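You operate a simulated robot arm through the tools that you are given. There is no shell and no other tool.

You are at the controls of a simulated robot arm. One attempt, no reset.

JOB
Put things in order on the parts table top. At the end: the black roller from the parts table top stands where the green slug blank stood; the green slug blank stands where the teal shim (marked "15 MM") stood; the felt block (marked "TAKES 10") from the parts table top stands where the black roller stood; the teal shim from the parts table top stands on top of the green insole; whatever was shut is shut again. Leave all else as you found it, and nothing knocked over.

The check looks at the end state, three seconds after you hand in, the way a careful person would. Anything else that was tipped, shoved, dropped, spilled or broken makes it a failure.

ROBOT AND FRAMES
A 7-joint arm with a two-finger parallel gripper, fixed in place. Base frame: the origin is at the foot of the arm, x ahead of it, y to its left, z up; the work surface is at about z = 0. Readings come in m, degrees, newtons and seconds.
With the tool pointing down near the work surface it reaches from about 0.22 to 0.58 m from the base axis. Its first joint turns from -66.0 to 66.0 degrees. Payload 2.5 kg.
The TCP is the grasp point between the finger pads, 0.023 m short of the fingertips. In the tool frame z runs along the fingers and y along their closing line. Largest opening 0.094 m; finger width 0.038, thickness 0.01; the body of the gripper, 0.054 by 0.096 m, starts 0.039 m behind the TCP.
Orientation is that of the tool frame in the base frame, as [roll, pitch, yaw] about the fixed x, y, z axes, in that order (R = Rz(yaw) Ry(pitch) Rx(roll)). With the fingers straight down and closing along the base's y, the tool's x points along the base's -x, its y along +y and its z along -z.

CONTROLS
- The arm moves only by the tool step_arm. Its argument "steps" is a list of rows, each an object of numbers (a shift or turn left out is 0, a gripper value left out holds the last): "tx", "ty", "tz": the shift along the base's x, y, z in units of 300 mm (1.0 is 300 mm); "rx", "ry", "rz": the turn, a rotation vector about the base's x, y, z in units of 180 degrees (1.0 is 180 degrees); "jaw": the finger opening in m, from 0 to 0.094. In form: [{"tx": .., "ty": .., "tz": .., "rx": .., "ry": .., "rz": .., "jaw": ..}, ...]. A call has 1 to 20 rows; each row is the pose to reach, as a shift and turn from the pose commanded when the call began. A call with a number of a shift or a turn outside -1 to 1 is refused whole. Rows are played at 5 a second. More than 0.05 m and 8.6 degrees between two rows, or a gripper value outside its range, and nothing of the call is played. A pose out of reach is approached as far as the arm can. The call stops where the force on the tool passes 40 N (or 10 N more than at its start, if that is more) or the arm is blocked; 0.2 s more then pass. Each finger travels about 0.108 m/s and halts on what it meets, pressing with about 45 N; the grip force reading is that of the motor and also rises with nothing between the fingers. The clock runs only during rows and for 0.2 s after the last one: add rows that repeat a pose to give the fingers time. It gives the time, the measured TCP pose, the force on the tool (base axes), the opening and the grip force at its end, in the units of the frame above (readings bear some noise), with the torque about the TCP (base axes, N m) and any sound that the robot's microphone picked up, and new pictures: "show" is both (left out), scene, wrist or none.
- Cameras (640 x 400 px; columns grow to the right, rows downward): "scene" is fixed at [0.1218, -0.4121, 0.5444]; the picture's right is [0.87, -0.49, 0.00], its down [-0.29, -0.51, -0.81] and it looks along [0.40, 0.70, -0.59] (base axes); focal length 339 px, centre (320, 200). "wrist" rides on the gripper at [0.086, 0.016, -0.075] in the tool frame; the picture's right is [-0.18, 0.98, 0.00], its down [-0.58, -0.11, -0.81] and it looks along [-0.79, -0.15, 0.59] (tool axes); focal length 243 px, centre (320, 200). There is no depth. A picture from a camera that has moved, and an enlarged one, comes with that camera's place and axes in the base frame and with its lens. The place of the scene camera against the robot may be out by one fixed shift of up to 0.018 m in any direction.
- zoom(camera, box): a new picture of the part [left, top, right, bottom] of that camera's present view, enlarged. No time passes.
- close_job(): hands the job in; it is judged then, once.

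Places have to be worked out from the pictures, the camera data and where the tool is seen. Open the gripper and draw the arm clear of the work before you hand the job in, unless the task says otherwise.

The tools are called after "Emit:" by a JSON object that holds its "method" and its "body". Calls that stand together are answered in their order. step_arm: Moves the arm, as the interface text tells. Its arguments: {"type":"object","properties":{"steps":{"type":"array","items":{"type":"object","properties":{"tx":{"type":"number"},"ty":{"type":"number"},"tz":{"type":"number"},"rx":{"type":"number"},"ry":{"type":"number"},"rz":{"type":"number"},"jaw":{"type":"number"}}}},"show":{"type":"string","enum":["both","scene","wrist","none"]}},"required":["steps"]} The other tools are called the same way: zoom (camera, box) takes an enlarged picture of a part of a camera's view; close_job () hands the job in.

At the start:

```text
time_s: 0.0
eef_pos: [0.3508, -0.0315, 0.2754]
tool_rot: [180.0, 0.0, -180.0]
contact_force: [-0.4, 0.3, -0.6]
ft_torque: [-0.01, 0.05, -0.03]
grip_width: 0.094
finger_force: 0.1
```

scene: 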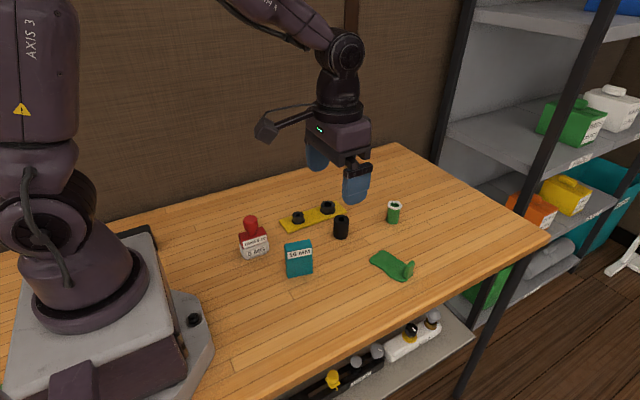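
wrist: 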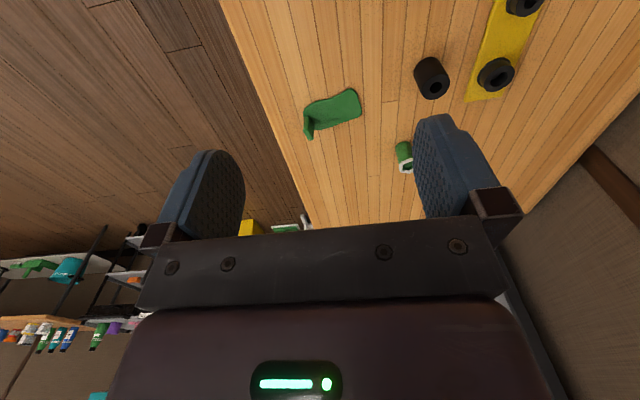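

I'll start by looking closely at the table objects before moving anything.

Emit:
{"method": "zoom", "body": {"camera": "scene", "box": [220, 180, 440, 300]}}

Emit:
{"method": "zoom", "body": {"camera": "scene", "box": [230, 200, 330, 290]}}

Emit:
{"method": "zoom", "body": {"camera": "scene", "box": [320, 190, 420, 290]}}

Emit:
{"method": "zoom", "body": {"camera": "wrist", "box": [280, 0, 600, 200]}}

Emit:
{"method": "zoom", "body": {"camera": "scene", "box": [280, 290, 480, 400]}}

```text
2.91 times, centred on (330, 240) of scene
camera zoom: at [0.1218, -0.4121, 0.5444], right [0.87, -0.49, 0.0], down [-0.29, -0.51, -0.81], along [0.4, 0.7, -0.59], focal length 986 px, centre (291, 84)
```

zoom: 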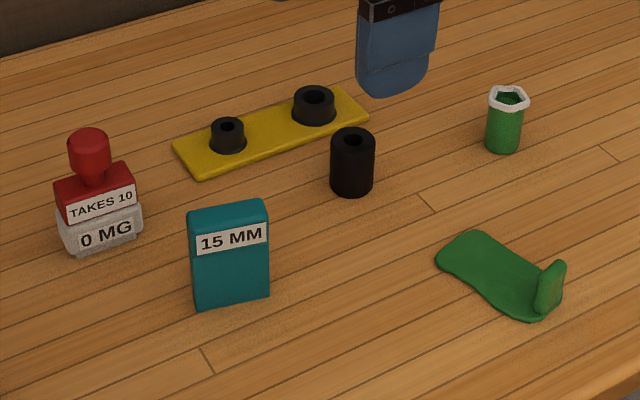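

```text
4.44 times, centred on (280, 245) of scene
camera zoom: at [0.1218, -0.4121, 0.5444], right [0.87, -0.49, 0.0], down [-0.29, -0.51, -0.81], along [0.4, 0.7, -0.59], focal length 1507 px, centre (498, 0)
```

zoom: 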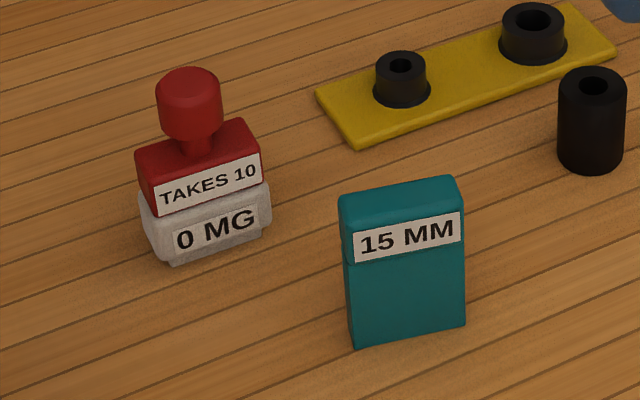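

```text
4.00 times, centred on (370, 240) of scene
camera zoom: at [0.1218, -0.4121, 0.5444], right [0.87, -0.49, 0.0], down [-0.29, -0.51, -0.81], along [0.4, 0.7, -0.59], focal length 1356 px, centre (120, 40)
```

zoom: 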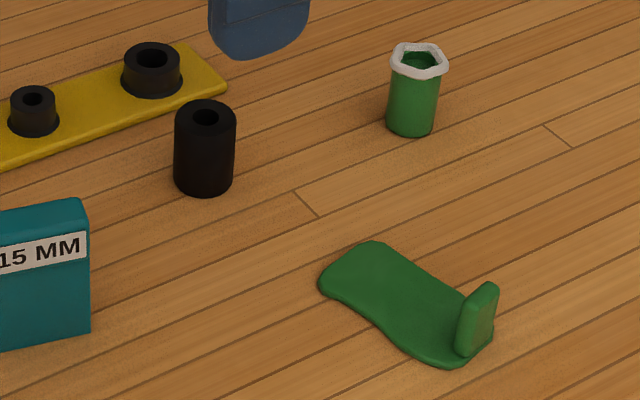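

```text
2.00 times, centred on (440, 100) of wrist
camera zoom: at [0.2644, -0.0166, 0.3503], right [0.18, 0.98, 0.0], down [0.58, -0.11, 0.81], along [0.79, -0.15, -0.59], focal length 485 px, centre (80, 400)
```

zoom: 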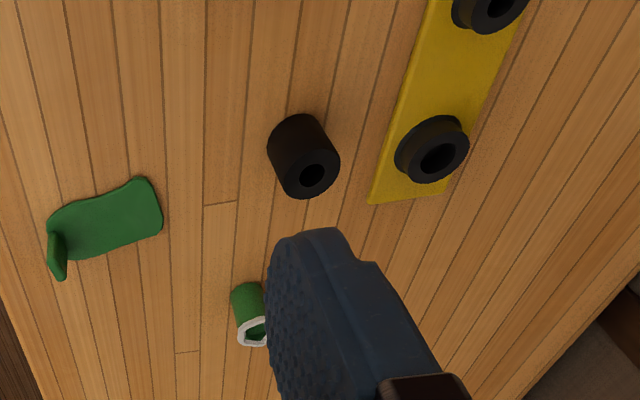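

```text
3.20 times, centred on (380, 345) of scene
camera zoom: at [0.1218, -0.4121, 0.5444], right [0.87, -0.49, 0.0], down [-0.29, -0.51, -0.81], along [0.4, 0.7, -0.59], focal length 1085 px, centre (128, -264)
```

zoom: 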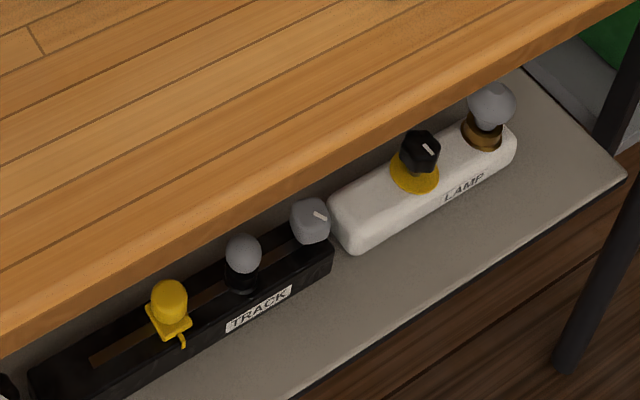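

The scene view puts the shim near (0.31, 0.04), the roller near (0.46, 0.10), the red block near (0.26, 0.13) and the insole near (0.50, -0.04), with some camera shift still unknown. I'll pull the arm back, staying high, to get a clear wrist view of the whole table.

Emit:
{"method": "step_arm", "body": {"steps": [{"tx": -0.11, "tz": 0.04}, {"tx": -0.22, "tz": 0.08}, {"tx": -0.336, "tz": 0.1}, {"tx": -0.336, "tz": 0.1}]}}

```text
time_s: 1.0
eef_pos: [0.2485, -0.0325, 0.3048]
tool_rot: [180.0, 0.0, -180.0]
contact_force: [0.1, 0.0, -0.3]
ft_torque: [-0.01, -0.04, 0.03]
grip_width: 0.0943
finger_force: 0.0
camera wrist: at [0.1626, -0.0167, 0.3808], right [0.18, 0.98, 0.0], down [0.58, -0.11, 0.81], along [0.79, -0.15, -0.59], focal length 243 px, centre (320, 200)
```

scene: 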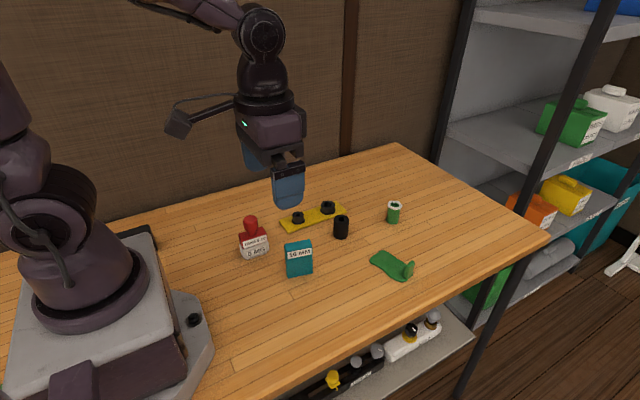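
wrist: 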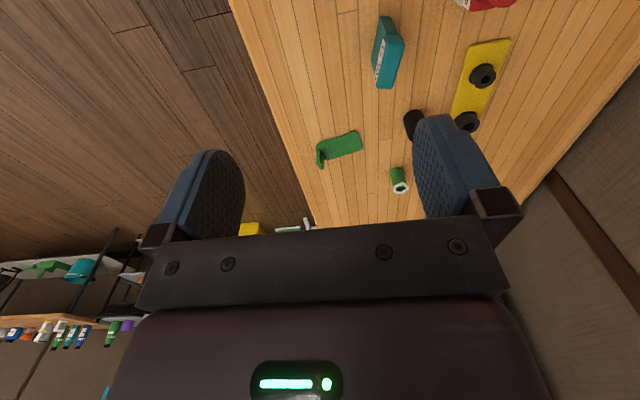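

The shim, insole, slug, roller and rail are visible, and the red block sits at the picture's edge. I'll rotate the tool about 56° and shift to -y so the wrist camera looks at the whole cluster.

Emit:
{"method": "step_arm", "body": {"steps": [{"ty": -0.05, "rz": 0.045}, {"ty": -0.1, "rz": 0.09}, {"ty": -0.15, "rz": 0.135}, {"ty": -0.2, "rz": 0.18}, {"ty": -0.25, "rz": 0.225}, {"ty": -0.3, "rz": 0.27}, {"ty": -0.33, "rz": 0.312}, {"ty": -0.33, "rz": 0.312}]}}

```text
time_s: 2.8
eef_pos: [0.251, -0.132, 0.3057]
tool_rot: [180.0, 0.0, -123.8]
contact_force: [0.1, -0.6, -0.3]
ft_torque: [0.0, 0.01, -0.01]
grip_width: 0.0938
finger_force: 0.1
camera wrist: at [0.1885, -0.1949, 0.3805], right [-0.72, 0.7, 0.0], down [0.41, 0.42, 0.81], along [0.56, 0.58, -0.59], focal length 243 px, centre (320, 200)
```

scene: 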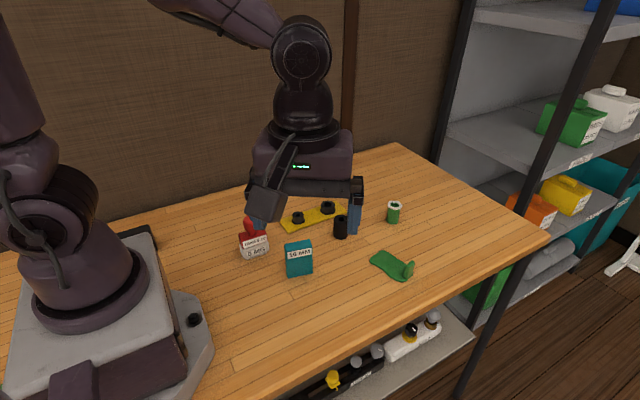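
wrist: 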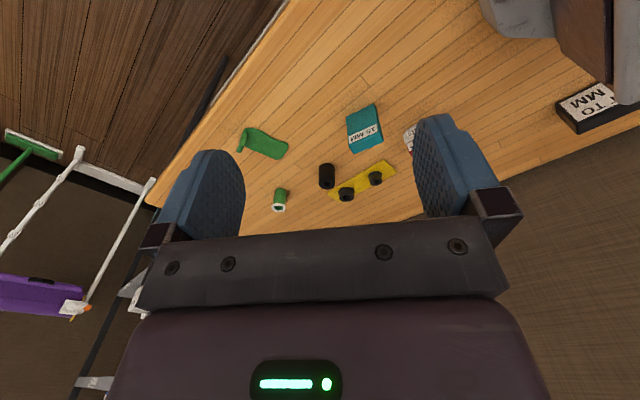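

The finger hides the red block, so I'll turn about 28° further to bring it out.

Emit:
{"method": "step_arm", "body": {"steps": [{"rz": 0.045}, {"rz": 0.09}, {"rz": 0.135}, {"rz": 0.16}, {"rz": 0.16}], "show": "wrist"}}

```text
time_s: 4.0
eef_pos: [0.2486, -0.1309, 0.304]
tool_rot: [-179.9, 0.0, -94.9]
contact_force: [-0.5, 0.8, 0.3]
ft_torque: [0.01, 0.01, 0.01]
grip_width: 0.0941
finger_force: 0.0
camera wrist: at [0.2266, -0.2166, 0.3801], right [-0.96, 0.27, 0.0], down [0.16, 0.57, 0.81], along [0.22, 0.78, -0.59], focal length 243 px, centre (320, 200)
```

wrist: 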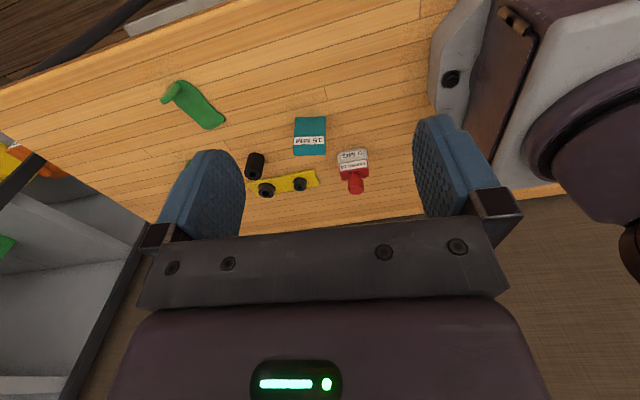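

Now the red block, shim, roller and rail are between the fingers, so I'll zoom in on them.

Emit:
{"method": "zoom", "body": {"camera": "wrist", "box": [240, 100, 400, 200]}}

Emit:
{"method": "zoom", "body": {"camera": "wrist", "box": [320, 130, 400, 200]}}

Emit:
{"method": "zoom", "body": {"camera": "wrist", "box": [150, 70, 250, 140]}}

```text
4.00 times, centred on (320, 150) of wrist
camera zoom: at [0.2266, -0.2166, 0.3801], right [-0.96, 0.27, 0.0], down [0.16, 0.57, 0.81], along [0.22, 0.78, -0.59], focal length 970 px, centre (320, 400)
```

zoom: 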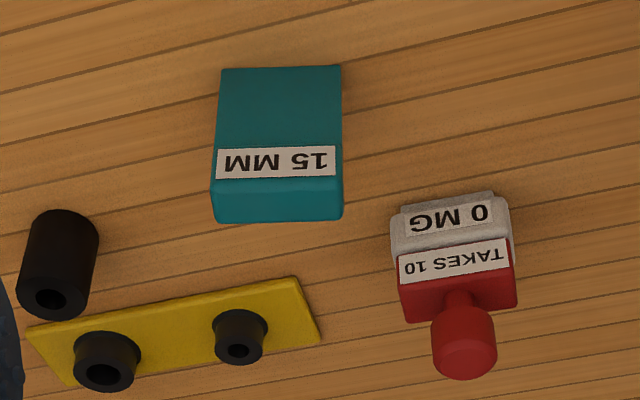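

```text
5.71 times, centred on (360, 165) of wrist
camera zoom: at [0.2266, -0.2166, 0.3801], right [-0.96, 0.27, 0.0], down [0.16, 0.57, 0.81], along [0.22, 0.78, -0.59], focal length 1386 px, centre (91, 400)
```

zoom: 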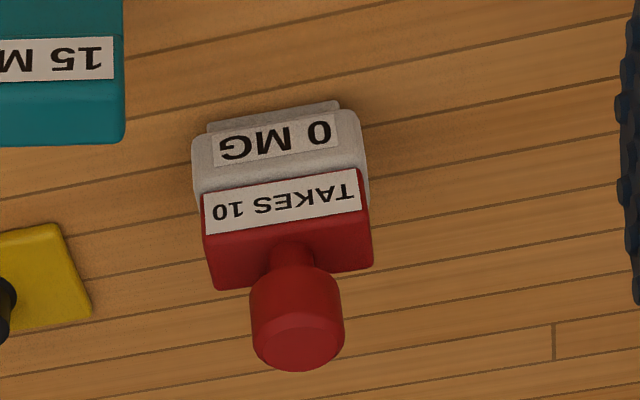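

```text
5.71 times, centred on (200, 105) of wrist
camera zoom: at [0.2266, -0.2166, 0.3801], right [-0.96, 0.27, 0.0], down [0.16, 0.57, 0.81], along [0.22, 0.78, -0.59], focal length 1386 px, centre (1006, 743)
```

zoom: 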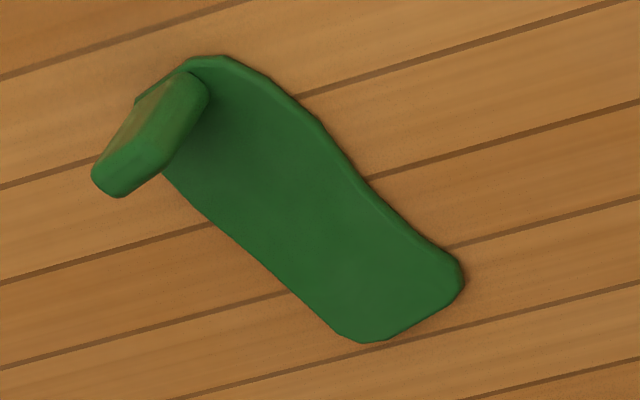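

From this view I estimate:

| Object | Position | Size and angle |
|---|---|---|
| Shim | centre (0.317, 0.043) | about 53 x 18 x 79 mm, long side at -14° |
| Roller | (0.457, 0.100) | – |
| Slug | (0.600, 0.081) | – |
| Insole | flat part around (0.496, -0.025) | long axis at about 101° |

I'll start with the shim and hover above it with the fingers closing across its thin side.

Emit:
{"method": "step_arm", "body": {"steps": [{"tx": 0.0171, "ty": 0.0445, "tz": -0.0359, "rz": -0.0425}, {"tx": 0.0342, "ty": 0.089, "tz": -0.0718, "rz": -0.085}, {"tx": 0.0513, "ty": 0.1335, "tz": -0.1077, "rz": -0.1275}, {"tx": 0.0684, "ty": 0.178, "tz": -0.1436, "rz": -0.17}, {"tx": 0.0855, "ty": 0.2225, "tz": -0.1795, "rz": -0.2125}, {"tx": 0.1026, "ty": 0.267, "tz": -0.2154, "rz": -0.255}, {"tx": 0.1197, "ty": 0.3115, "tz": -0.2513, "rz": -0.2975}, {"tx": 0.1368, "ty": 0.356, "tz": -0.2872, "rz": -0.34}, {"tx": 0.1539, "ty": 0.4005, "tz": -0.3231, "rz": -0.3825}, {"tx": 0.171, "ty": 0.445, "tz": -0.359, "rz": -0.425}, {"tx": 0.1881, "ty": 0.4895, "tz": -0.3949, "rz": -0.4675}, {"tx": 0.2052, "ty": 0.534, "tz": -0.4308, "rz": -0.51}, {"tx": 0.2223, "ty": 0.578, "tz": -0.4667, "rz": -0.552}, {"tx": 0.2223, "ty": 0.578, "tz": -0.4667, "rz": -0.552}]}}

```text
time_s: 7.0
eef_pos: [0.3153, 0.0413, 0.1657]
tool_rot: [-180.0, 0.1, 165.5]
contact_force: [0.6, 0.3, 0.7]
ft_torque: [-0.01, 0.03, 0.01]
grip_width: 0.094
finger_force: 0.1
camera wrist: at [0.2372, 0.0784, 0.2402], right [0.42, 0.91, 0.0], down [0.54, -0.25, 0.81], along [0.73, -0.34, -0.59], focal length 243 px, centre (320, 200)
```

scene: 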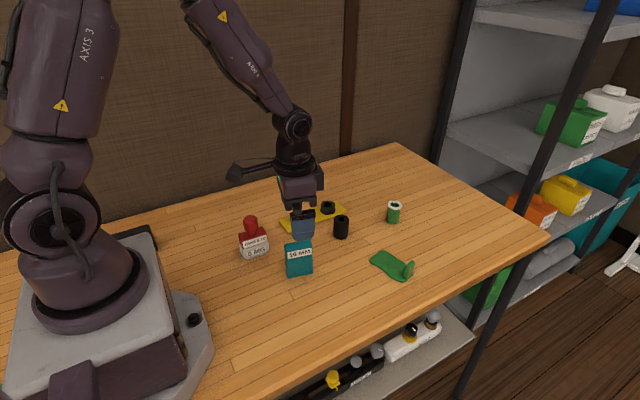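
wrist: 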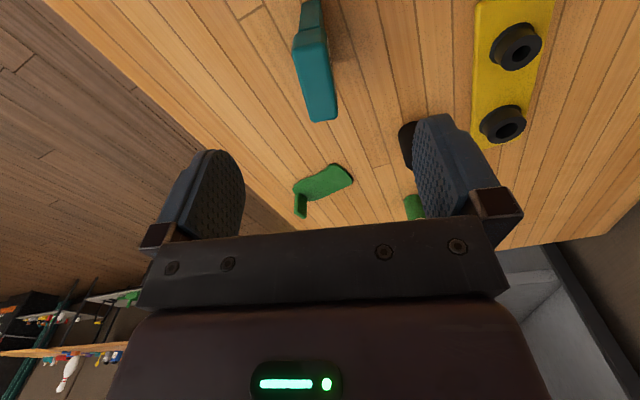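

Emit:
{"method": "zoom", "body": {"camera": "wrist", "box": [240, 0, 400, 130]}}

Emit:
{"method": "zoom", "body": {"camera": "scene", "box": [220, 180, 360, 290]}}

Emit:
{"method": "zoom", "body": {"camera": "wrist", "box": [270, 130, 370, 230]}}

```text
3.08 times, centred on (320, 65) of wrist
camera zoom: at [0.2372, 0.0784, 0.2402], right [0.42, 0.91, 0.0], down [0.54, -0.25, 0.81], along [0.73, -0.34, -0.59], focal length 746 px, centre (320, 615)
```

zoom: 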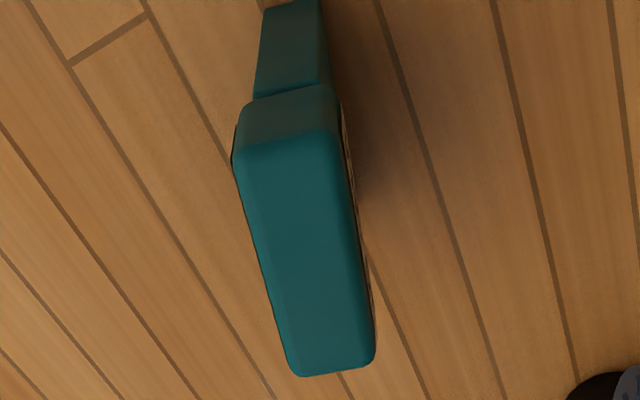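

```text
3.64 times, centred on (290, 235) of scene
camera zoom: at [0.1218, -0.412, 0.5444], right [0.87, -0.49, 0.0], down [-0.29, -0.51, -0.81], along [0.4, 0.7, -0.59], focal length 1233 px, centre (429, 73)
```

zoom: 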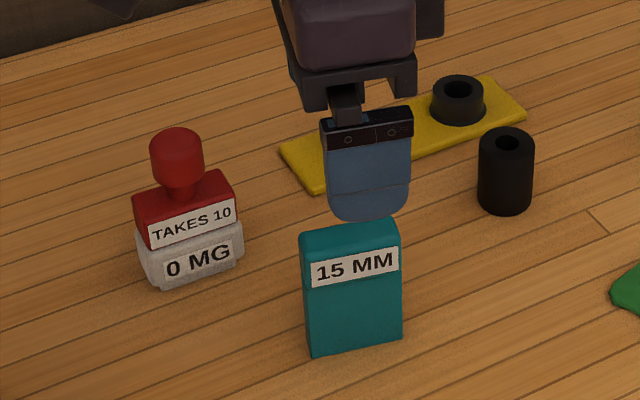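

```text
4.00 times, centred on (320, 180) of wrist
camera zoom: at [0.2372, 0.0784, 0.2402], right [0.42, 0.91, 0.0], down [0.54, -0.25, 0.81], along [0.73, -0.34, -0.59], focal length 970 px, centre (320, 280)
```

zoom: 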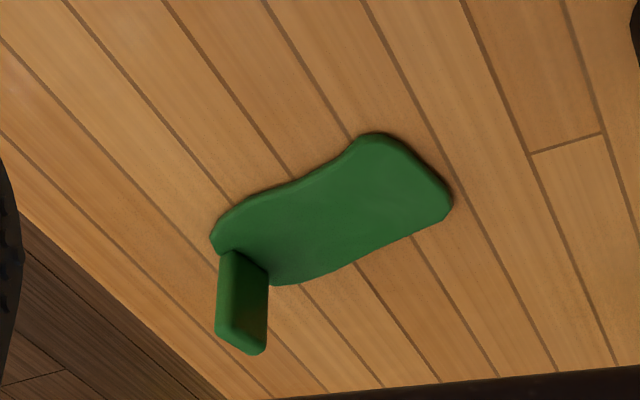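

The shim's top centre works out at about (0.318, 0.040), right under the tool. I'll go straight down to z = 0.046, close on it and check the grip before lifting.

Emit:
{"method": "step_arm", "body": {"steps": [{"ty": -0.004, "tz": -0.1}, {"ty": -0.004, "tz": -0.2}, {"ty": -0.004, "tz": -0.3}, {"ty": -0.004, "tz": -0.36}, {"ty": -0.004, "tz": -0.398}, {"ty": -0.004, "tz": -0.398}, {"ty": -0.004, "tz": -0.398, "jaw": 0.03}, {"ty": -0.004, "tz": -0.398, "jaw": 0.03}, {"ty": -0.004, "tz": -0.398, "jaw": 0.03}]}}

```text
time_s: 9.0
eef_pos: [0.3156, 0.0425, 0.0458]
tool_rot: [179.9, 0.0, 165.6]
contact_force: [0.3, 0.2, -0.8]
ft_torque: [0.01, -0.02, -0.01]
grip_width: 0.03
finger_force: 0.0
camera wrist: at [0.2366, 0.0776, 0.1208], right [0.42, 0.91, 0.0], down [0.54, -0.25, 0.81], along [0.73, -0.34, -0.59], focal length 243 px, centre (320, 200)
```

scene: 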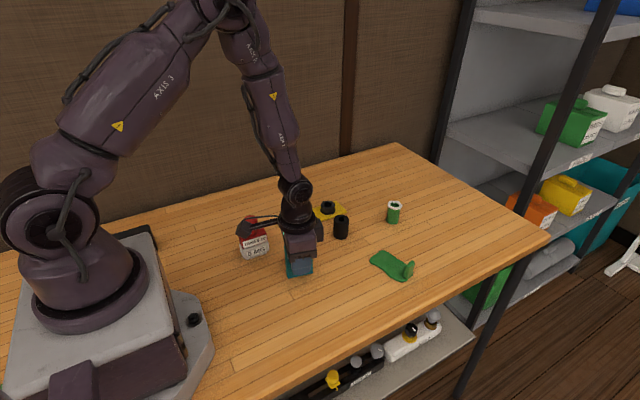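
wrist: 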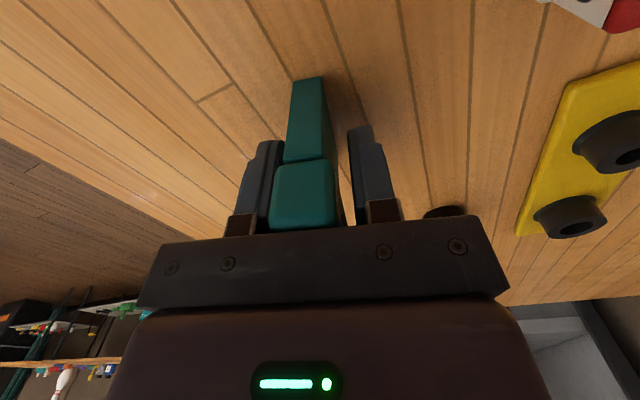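

The shim sits about 5 mm nearer the -y finger, so I'll shift the tool by that amount before closing, to avoid dragging the shim.

Emit:
{"method": "step_arm", "body": {"steps": [{"tx": -0.004, "ty": -0.015}, {"tx": -0.004, "ty": -0.015}], "show": "wrist"}}

Emit:
{"method": "zoom", "body": {"camera": "wrist", "box": [220, 60, 420, 240]}}

```text
time_s: 9.6
eef_pos: [0.3137, 0.0367, 0.0458]
tool_rot: [-180.0, -0.1, 165.6]
contact_force: [0.0, -1.0, -0.7]
ft_torque: [0.0, -0.02, 0.01]
grip_width: 0.03
finger_force: 0.1
camera wrist: at [0.2357, 0.0732, 0.1209], right [0.42, 0.91, 0.0], down [0.54, -0.25, 0.81], along [0.73, -0.34, -0.59], focal length 243 px, centre (320, 200)
```

wrist: 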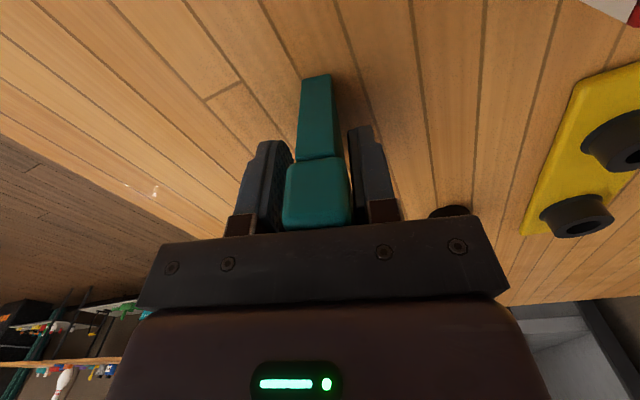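

```text
2.22 times, centred on (320, 150) of wrist
camera zoom: at [0.2357, 0.0732, 0.1209], right [0.42, 0.91, 0.0], down [0.54, -0.25, 0.81], along [0.73, -0.34, -0.59], focal length 539 px, centre (320, 311)
```

zoom: 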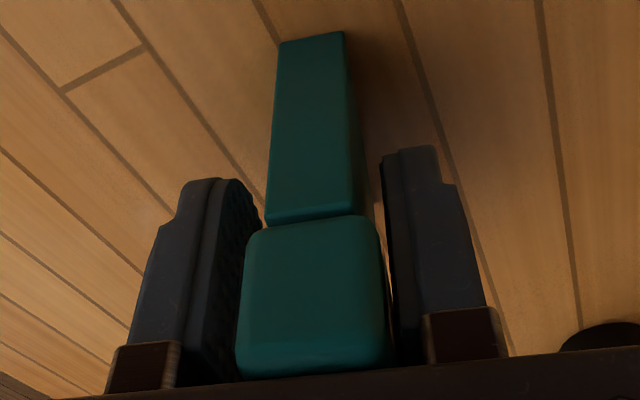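

The shim is now centred, with its base at about (0.316, 0.038). I'll close and lift a few centimetres as a test.

Emit:
{"method": "step_arm", "body": {"steps": [{"jaw": 0.0}, {"jaw": 0.0}, {"jaw": 0.0}, {"tz": 0.03, "jaw": 0.0}, {"tz": 0.08, "jaw": 0.0}, {"tz": 0.08, "jaw": 0.0}]}}

Emit:
{"method": "zoom", "body": {"camera": "scene", "box": [220, 180, 360, 290]}}

Emit:
{"method": "zoom", "body": {"camera": "wrist", "box": [220, 60, 420, 240]}}

```text
time_s: 11.0
eef_pos: [0.3141, 0.0364, 0.0702]
tool_rot: [-180.0, 0.0, 165.6]
contact_force: [0.4, -0.4, -1.1]
ft_torque: [-0.03, 0.05, -0.01]
grip_width: 0.0212
finger_force: 45.2
camera wrist: at [0.2358, 0.0726, 0.1448], right [0.42, 0.91, 0.0], down [0.54, -0.25, 0.81], along [0.73, -0.34, -0.59], focal length 243 px, centre (320, 200)
```

scene: 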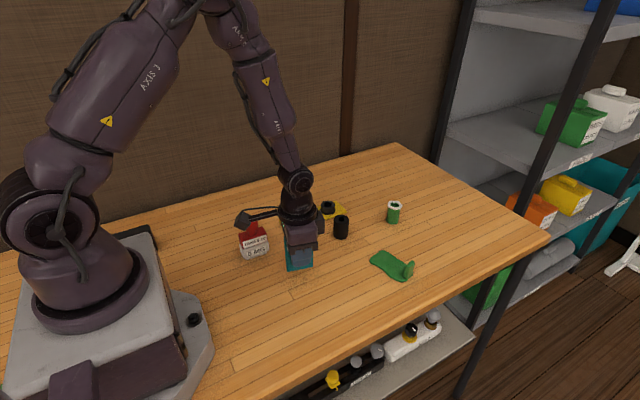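
wrist: 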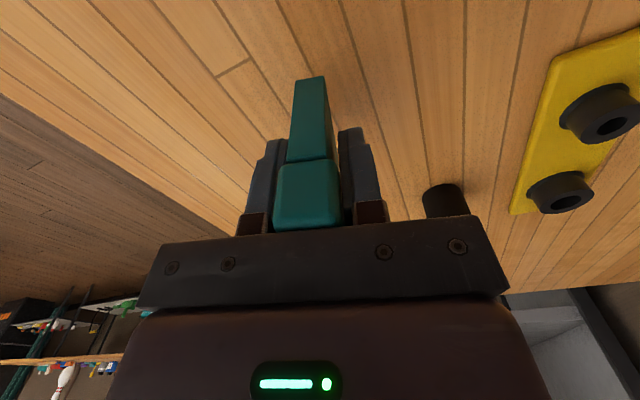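

```text
3.64 times, centred on (290, 235) of scene
camera zoom: at [0.1218, -0.4121, 0.5444], right [0.87, -0.49, 0.0], down [-0.29, -0.51, -0.81], along [0.4, 0.7, -0.59], focal length 1233 px, centre (429, 73)
```

zoom: 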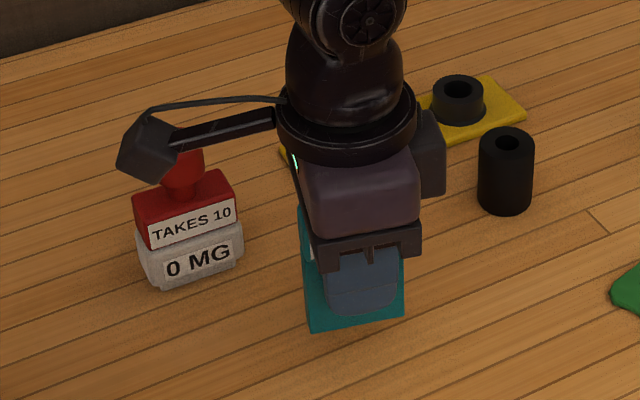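

```text
2.22 times, centred on (320, 150) of wrist
camera zoom: at [0.2358, 0.0726, 0.1448], right [0.42, 0.91, 0.0], down [0.54, -0.25, 0.81], along [0.73, -0.34, -0.59], focal length 539 px, centre (320, 311)
```

zoom: 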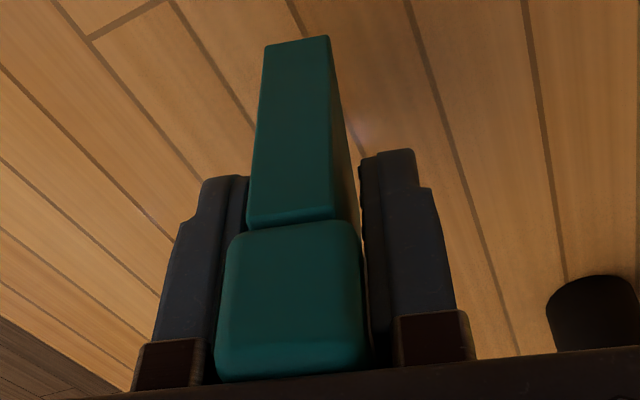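

The shim lifted off in one piece, lid included. I'll raise it, carry it over to the insole and turn it so its long side lies along the insole's axis, away from the upright tab.

Emit:
{"method": "step_arm", "body": {"steps": [{"tz": 0.15}, {"tz": 0.3, "tx": 0.03, "ty": -0.01, "rz": -0.02}, {"tz": 0.3, "tx": 0.09, "ty": -0.034, "rz": -0.055}, {"tz": 0.3, "tx": 0.15, "ty": -0.056, "rz": -0.09}, {"tz": 0.3, "tx": 0.21, "ty": -0.078, "rz": -0.125}, {"tz": 0.3, "tx": 0.27, "ty": -0.1, "rz": -0.16}, {"tz": 0.3, "tx": 0.33, "ty": -0.122, "rz": -0.195}, {"tz": 0.3, "tx": 0.39, "ty": -0.144, "rz": -0.23}, {"tz": 0.3, "tx": 0.45, "ty": -0.166, "rz": -0.265}, {"tz": 0.3, "tx": 0.52, "ty": -0.19, "rz": -0.3}, {"tz": 0.3, "tx": 0.605, "ty": -0.224, "rz": -0.342}, {"tz": 0.3, "tx": 0.605, "ty": -0.224, "rz": -0.342}]}}

Emit:
{"method": "zoom", "body": {"camera": "wrist", "box": [200, 0, 440, 240]}}

Emit:
{"method": "zoom", "body": {"camera": "scene", "box": [320, 180, 460, 300]}}

```text
time_s: 13.6
eef_pos: [0.4967, -0.0309, 0.16]
tool_rot: [-180.0, 0.0, 104.0]
contact_force: [0.7, -1.0, -0.2]
ft_torque: [-0.03, -0.02, 0.03]
grip_width: 0.0215
finger_force: 45.2
camera wrist: at [0.4924, 0.0566, 0.2346], right [1.0, 0.06, 0.0], down [0.04, -0.59, 0.81], along [0.05, -0.81, -0.59], focal length 243 px, centre (320, 200)
```

scene: 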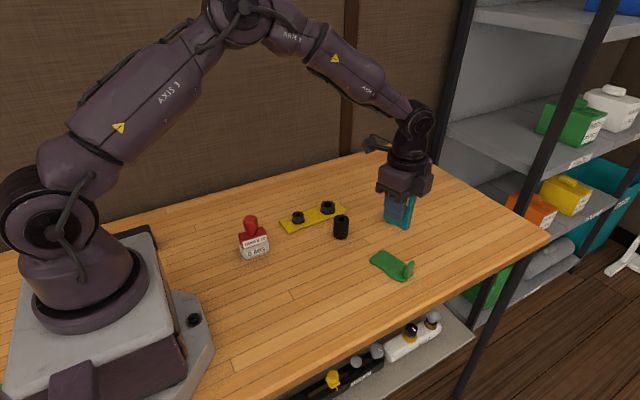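
wrist: 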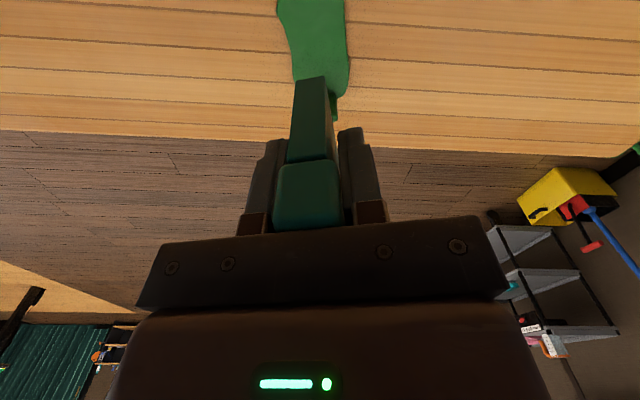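

```text
1.67 times, centred on (320, 120) of wrist
camera zoom: at [0.4924, 0.0566, 0.2346], right [1.0, 0.06, 0.0], down [0.04, -0.59, 0.81], along [0.05, -0.81, -0.59], focal length 404 px, centre (320, 333)
```

zoom: 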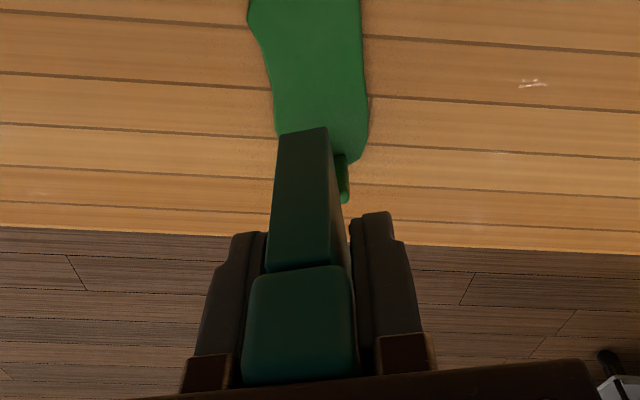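

```text
3.33 times, centred on (390, 240) of scene
camera zoom: at [0.1218, -0.4121, 0.5444], right [0.87, -0.49, 0.0], down [-0.29, -0.51, -0.81], along [0.4, 0.7, -0.59], focal length 1130 px, centre (87, 67)
```

zoom: 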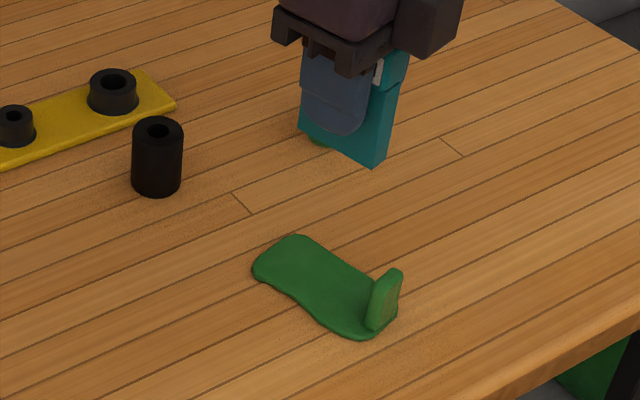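

The insole outline in this view puts its flat centre line at about (0.494, -0.032), and the shim is already parallel to it. I'll shift 3 mm and descend until the shim's base is just above the insole.

Emit:
{"method": "step_arm", "body": {"steps": [{"tx": -0.009, "ty": -0.007, "tz": -0.1}, {"tx": -0.009, "ty": -0.007, "tz": -0.2}, {"tx": -0.009, "ty": -0.007, "tz": -0.28}, {"tx": -0.009, "ty": -0.007, "tz": -0.33}, {"tx": -0.009, "ty": -0.007, "tz": -0.345}, {"tx": -0.009, "ty": -0.007, "tz": -0.345}]}}

Emit:
{"method": "zoom", "body": {"camera": "wrist", "box": [200, 0, 440, 240]}}

Emit:
{"method": "zoom", "body": {"camera": "scene", "box": [340, 220, 440, 300]}}

```text
time_s: 15.0
eef_pos: [0.4935, -0.0322, 0.0554]
tool_rot: [-179.9, 0.0, 104.1]
contact_force: [-0.3, 0.4, -0.6]
ft_torque: [-0.01, -0.02, -0.01]
grip_width: 0.0215
finger_force: 45.4
camera wrist: at [0.4885, 0.0544, 0.1313], right [1.0, 0.06, 0.0], down [0.04, -0.59, 0.81], along [0.05, -0.8, -0.59], focal length 243 px, centre (320, 200)
```

scene: 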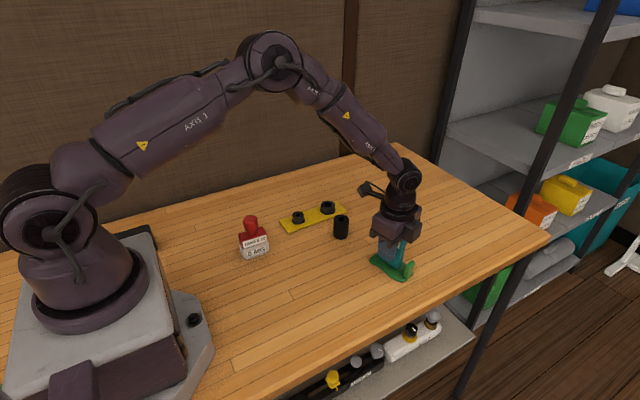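
wrist: 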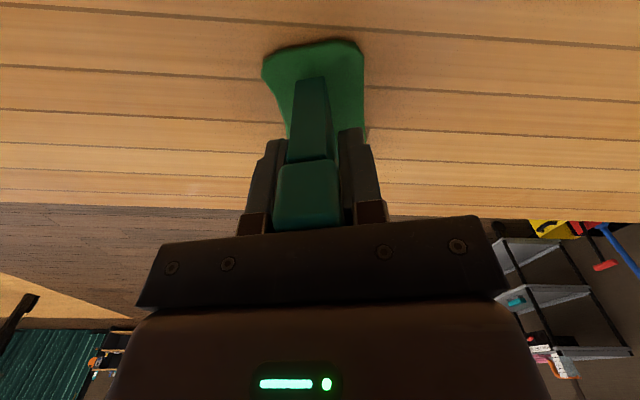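

```text
1.67 times, centred on (320, 120) of wrist
camera zoom: at [0.4885, 0.0544, 0.1313], right [1.0, 0.06, 0.0], down [0.04, -0.59, 0.81], along [0.05, -0.8, -0.59], focal length 404 px, centre (320, 333)
```

zoom: 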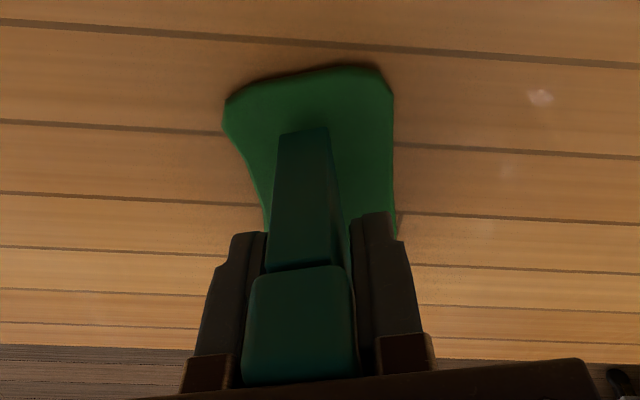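

```text
5.00 times, centred on (390, 260) of scene
camera zoom: at [0.1218, -0.4121, 0.5444], right [0.87, -0.49, 0.0], down [-0.29, -0.51, -0.81], along [0.4, 0.7, -0.59], focal length 1695 px, centre (-30, -100)
```

zoom: 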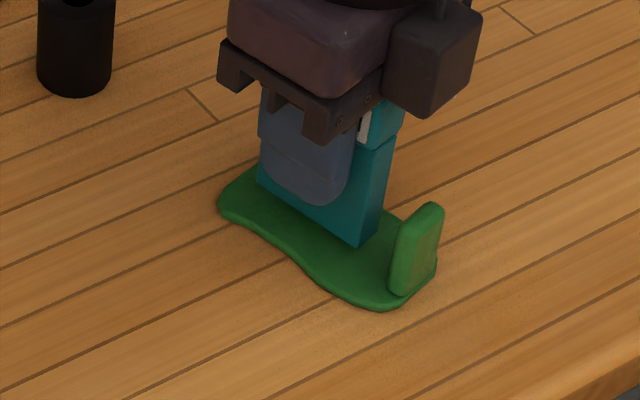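

The shim hovers centred on the insole, clear of the tab. I'll lower it in small steps and watch for contact force.

Emit:
{"method": "step_arm", "body": {"steps": [{"tz": -0.005}, {"tz": -0.01}, {"tz": -0.013}, {"tz": -0.013}], "show": "none"}}

```text
time_s: 16.0
eef_pos: [0.4932, -0.0337, 0.0529]
tool_rot: [179.9, 0.0, 104.1]
contact_force: [0.4, 1.1, -1.8]
ft_torque: [-0.02, -0.03, 0.0]
grip_width: 0.0211
finger_force: 44.8
```

No clear contact yet at z ≈ 0.053, so I'll continue in 1 mm steps.

Emit:
{"method": "step_arm", "body": {"steps": [{"tz": -0.0033}, {"tz": -0.0033}], "show": "none"}}

Emit:
{"method": "step_arm", "body": {"steps": [{"tz": -0.0033}, {"tz": -0.0033}], "show": "scene"}}

Emit:
{"method": "zoom", "body": {"camera": "scene", "box": [340, 220, 440, 300]}}

```text
time_s: 16.6
eef_pos: [0.4938, -0.0331, 0.0516]
tool_rot: [-179.9, 0.0, 104.2]
contact_force: [0.8, -0.6, -1.2]
ft_torque: [-0.01, 0.0, 0.03]
grip_width: 0.0213
finger_force: 45.1
```

```text
time_s: 17.2
eef_pos: [0.4938, -0.0328, 0.0503]
tool_rot: [-179.9, -0.1, 104.1]
contact_force: [-0.4, 1.0, 1.3]
ft_torque: [0.04, 0.01, 0.01]
grip_width: 0.0212
finger_force: 44.8
```

scene: 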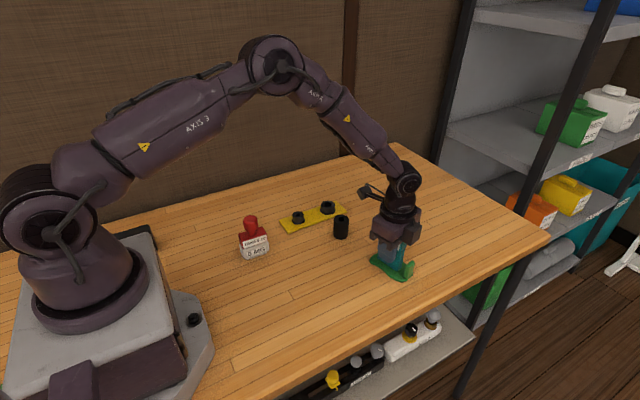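

```text
5.00 times, centred on (390, 260) of scene
camera zoom: at [0.1218, -0.4121, 0.5444], right [0.87, -0.49, 0.0], down [-0.29, -0.51, -0.81], along [0.4, 0.7, -0.59], focal length 1695 px, centre (-30, -100)
```

zoom: 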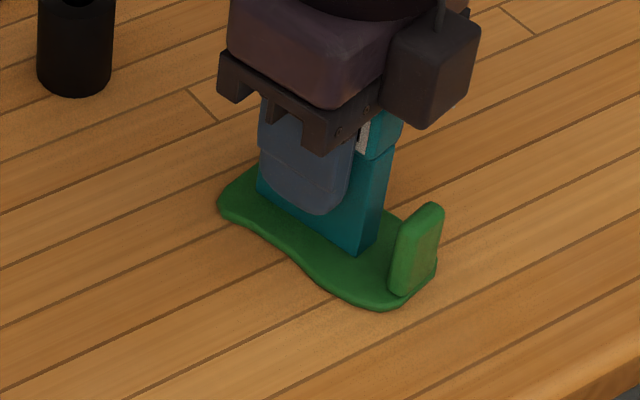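

The force is still within noise at z ≈ 0.050, so I'll go on in 1 mm steps.

Emit:
{"method": "step_arm", "body": {"steps": [{"tz": -0.0033}, {"tz": -0.0033}], "show": "none"}}

Emit:
{"method": "step_arm", "body": {"steps": [{"tz": -0.0017}, {"tz": -0.0017}], "show": "none"}}

```text
time_s: 17.8
eef_pos: [0.4929, -0.0322, 0.0497]
tool_rot: [179.9, 0.0, 104.1]
contact_force: [-1.8, -0.4, 8.2]
ft_torque: [0.0, 0.08, -0.01]
grip_width: 0.0209
finger_force: 45.2
```

```text
time_s: 18.4
eef_pos: [0.494, -0.0325, 0.0497]
tool_rot: [179.8, 0.1, 104.2]
contact_force: [-2.2, -1.5, 17.2]
ft_torque: [0.04, 0.09, -0.01]
grip_width: 0.0213
finger_force: 44.6
```

The shim is in contact with about 17 N. I'll relieve that and open gently, so that the fingers clear the shim by about 1 cm on each side.

Emit:
{"method": "step_arm", "body": {"steps": [{"tz": 0.003}, {"tz": 0.003, "jaw": 0.025}, {"tz": 0.003, "jaw": 0.03}, {"tz": 0.003, "jaw": 0.042}, {"tz": 0.003, "jaw": 0.042}, {"tz": 0.003, "jaw": 0.042}]}}

Emit:
{"method": "zoom", "body": {"camera": "wrist", "box": [200, 0, 440, 240]}}

Emit:
{"method": "zoom", "body": {"camera": "scene", "box": [340, 220, 440, 300]}}

```text
time_s: 19.8
eef_pos: [0.4937, -0.0331, 0.0498]
tool_rot: [180.0, 0.1, 104.1]
contact_force: [1.0, 0.2, 3.7]
ft_torque: [-0.01, -0.02, -0.02]
grip_width: 0.0417
finger_force: 0.1
camera wrist: at [0.4891, 0.0547, 0.1248], right [1.0, 0.06, 0.0], down [0.04, -0.59, 0.81], along [0.05, -0.8, -0.59], focal length 243 px, centre (320, 200)
```

scene: 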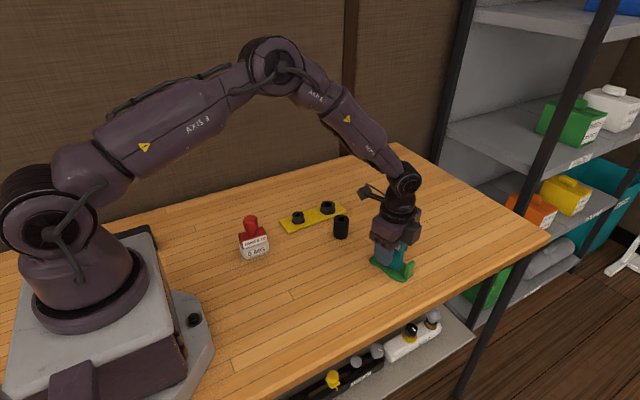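
wrist: 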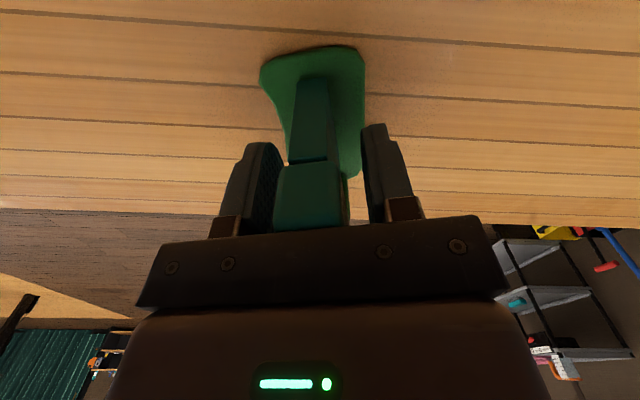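

```text
1.67 times, centred on (320, 120) of wrist
camera zoom: at [0.4891, 0.0547, 0.1248], right [1.0, 0.06, 0.0], down [0.04, -0.59, 0.81], along [0.05, -0.8, -0.59], focal length 404 px, centre (320, 333)
```

zoom: 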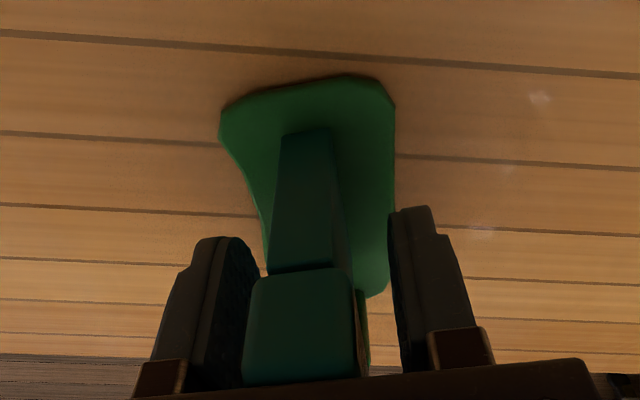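

```text
5.00 times, centred on (390, 260) of scene
camera zoom: at [0.1218, -0.4121, 0.5445], right [0.87, -0.49, 0.0], down [-0.29, -0.51, -0.81], along [0.4, 0.7, -0.59], focal length 1695 px, centre (-30, -100)
```

zoom: 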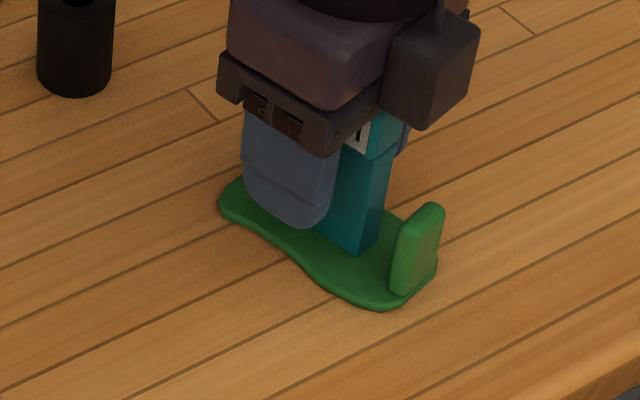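

The jaw is open and the shim stands. I'll rise straight up slowly, then check that the shim stays put.

Emit:
{"method": "step_arm", "body": {"steps": [{"tz": 0.01}, {"tz": 0.03}, {"tz": 0.08}, {"tz": 0.18}, {"tz": 0.3}, {"tz": 0.3}]}}

Emit:
{"method": "zoom", "body": {"camera": "scene", "box": [340, 200, 440, 300]}}

```text
time_s: 21.2
eef_pos: [0.4927, -0.0331, 0.1389]
tool_rot: [180.0, 0.0, 104.0]
contact_force: [0.0, 1.3, -0.1]
ft_torque: [-0.02, 0.01, -0.01]
grip_width: 0.042
finger_force: 0.0
camera wrist: at [0.4886, 0.0546, 0.2145], right [1.0, 0.06, 0.0], down [0.04, -0.59, 0.81], along [0.05, -0.8, -0.59], focal length 243 px, centre (320, 200)
```

scene: 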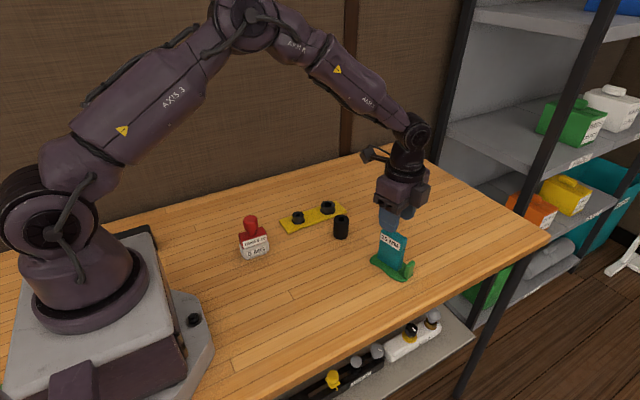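
wrist: 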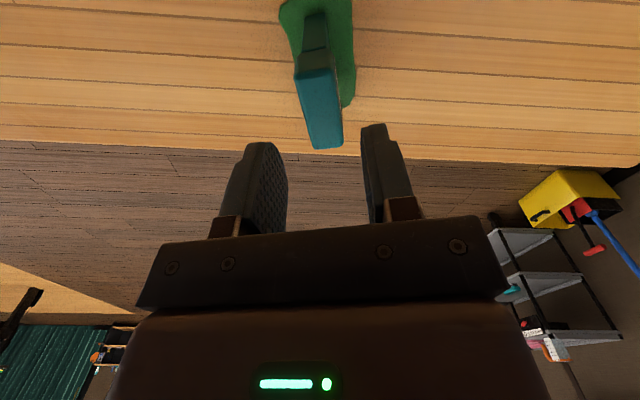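

```text
4.00 times, centred on (390, 250) of scene
camera zoom: at [0.1218, -0.4121, 0.5444], right [0.87, -0.49, 0.0], down [-0.29, -0.51, -0.81], along [0.4, 0.7, -0.59], focal length 1356 px, centre (40, 0)
```

zoom: 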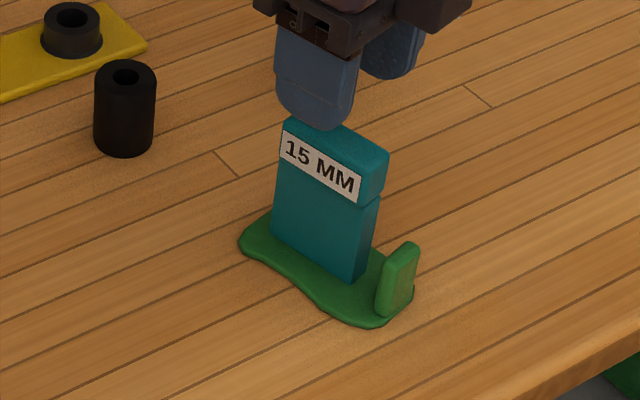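

The shim stands upright on the insole. Next is the slug at about (0.600, 0.081), near the edge of reach, so I'll hover short of it with the camera looking out and inspect it.

Emit:
{"method": "step_arm", "body": {"steps": [{"tz": 0.07, "jaw": 0.06}, {"tx": 0.017, "ty": 0.036, "tz": 0.07, "rz": 0.0423}, {"tx": 0.034, "ty": 0.072, "tz": 0.07, "rz": 0.0846}, {"tx": 0.051, "ty": 0.108, "tz": 0.07, "rz": 0.1269}, {"tx": 0.068, "ty": 0.144, "tz": 0.07, "rz": 0.1692}, {"tx": 0.085, "ty": 0.18, "tz": 0.07, "rz": 0.2115}, {"tx": 0.102, "ty": 0.216, "tz": 0.07, "rz": 0.2538}, {"tx": 0.119, "ty": 0.252, "tz": 0.07, "rz": 0.2961}, {"tx": 0.136, "ty": 0.288, "tz": 0.07, "rz": 0.3384}, {"tx": 0.153, "ty": 0.324, "tz": 0.07, "rz": 0.3807}, {"tx": 0.169, "ty": 0.357, "tz": 0.07, "rz": 0.423}, {"tx": 0.169, "ty": 0.357, "tz": 0.07, "rz": 0.465}, {"tx": 0.169, "ty": 0.357, "tz": 0.07, "rz": 0.465}]}}

Emit:
{"method": "zoom", "body": {"camera": "wrist", "box": [200, 0, 440, 200]}}

Emit:
{"method": "zoom", "body": {"camera": "scene", "box": [340, 180, 440, 250]}}

```text
time_s: 24.0
eef_pos: [0.5445, 0.0742, 0.1604]
tool_rot: [180.0, -0.1, -172.1]
contact_force: [0.2, -0.2, -0.1]
ft_torque: [0.02, 0.0, 0.04]
grip_width: 0.06
finger_force: 0.0
camera wrist: at [0.4569, 0.0779, 0.2357], right [0.05, 1.0, 0.0], down [0.59, -0.03, 0.81], along [0.81, -0.04, -0.59], focal length 243 px, centre (320, 200)
```

scene: 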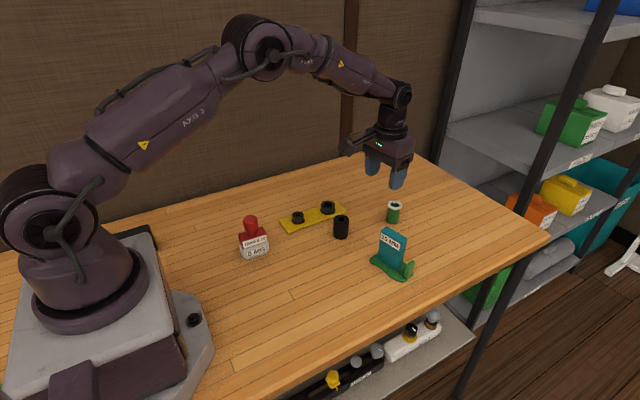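
wrist: 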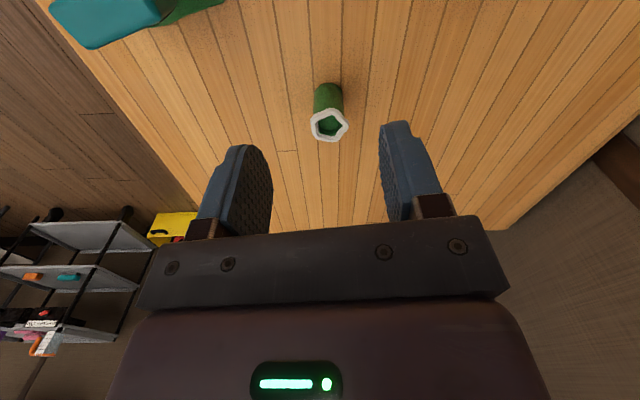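

```text
2.00 times, centred on (320, 100) of wrist
camera zoom: at [0.4569, 0.0779, 0.2357], right [0.05, 1.0, 0.0], down [0.59, -0.03, 0.81], along [0.81, -0.04, -0.59], focal length 485 px, centre (320, 400)
```

zoom: 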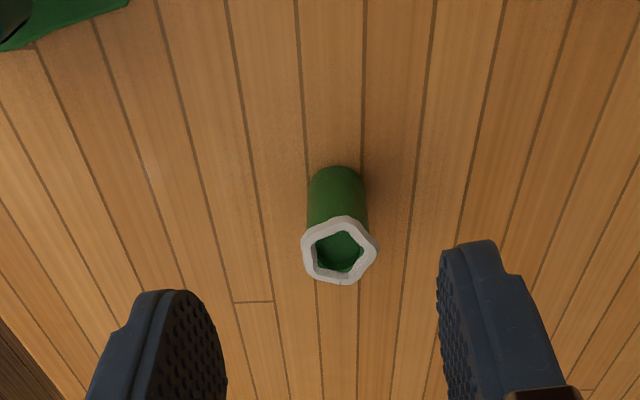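

```text
5.71 times, centred on (390, 215) of scene
camera zoom: at [0.1218, -0.4121, 0.5444], right [0.87, -0.49, 0.0], down [-0.29, -0.51, -0.81], along [0.4, 0.7, -0.59], focal length 1938 px, centre (-80, 114)
```

zoom: 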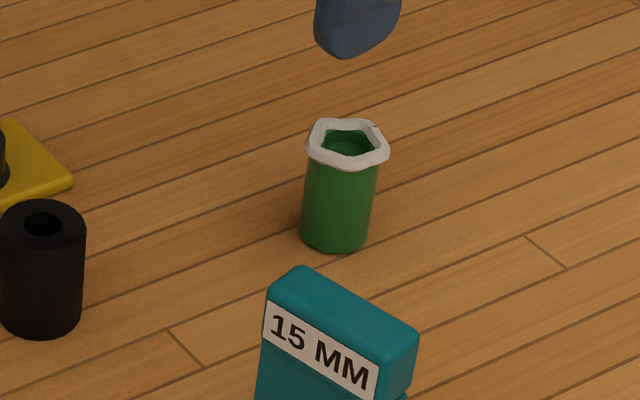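

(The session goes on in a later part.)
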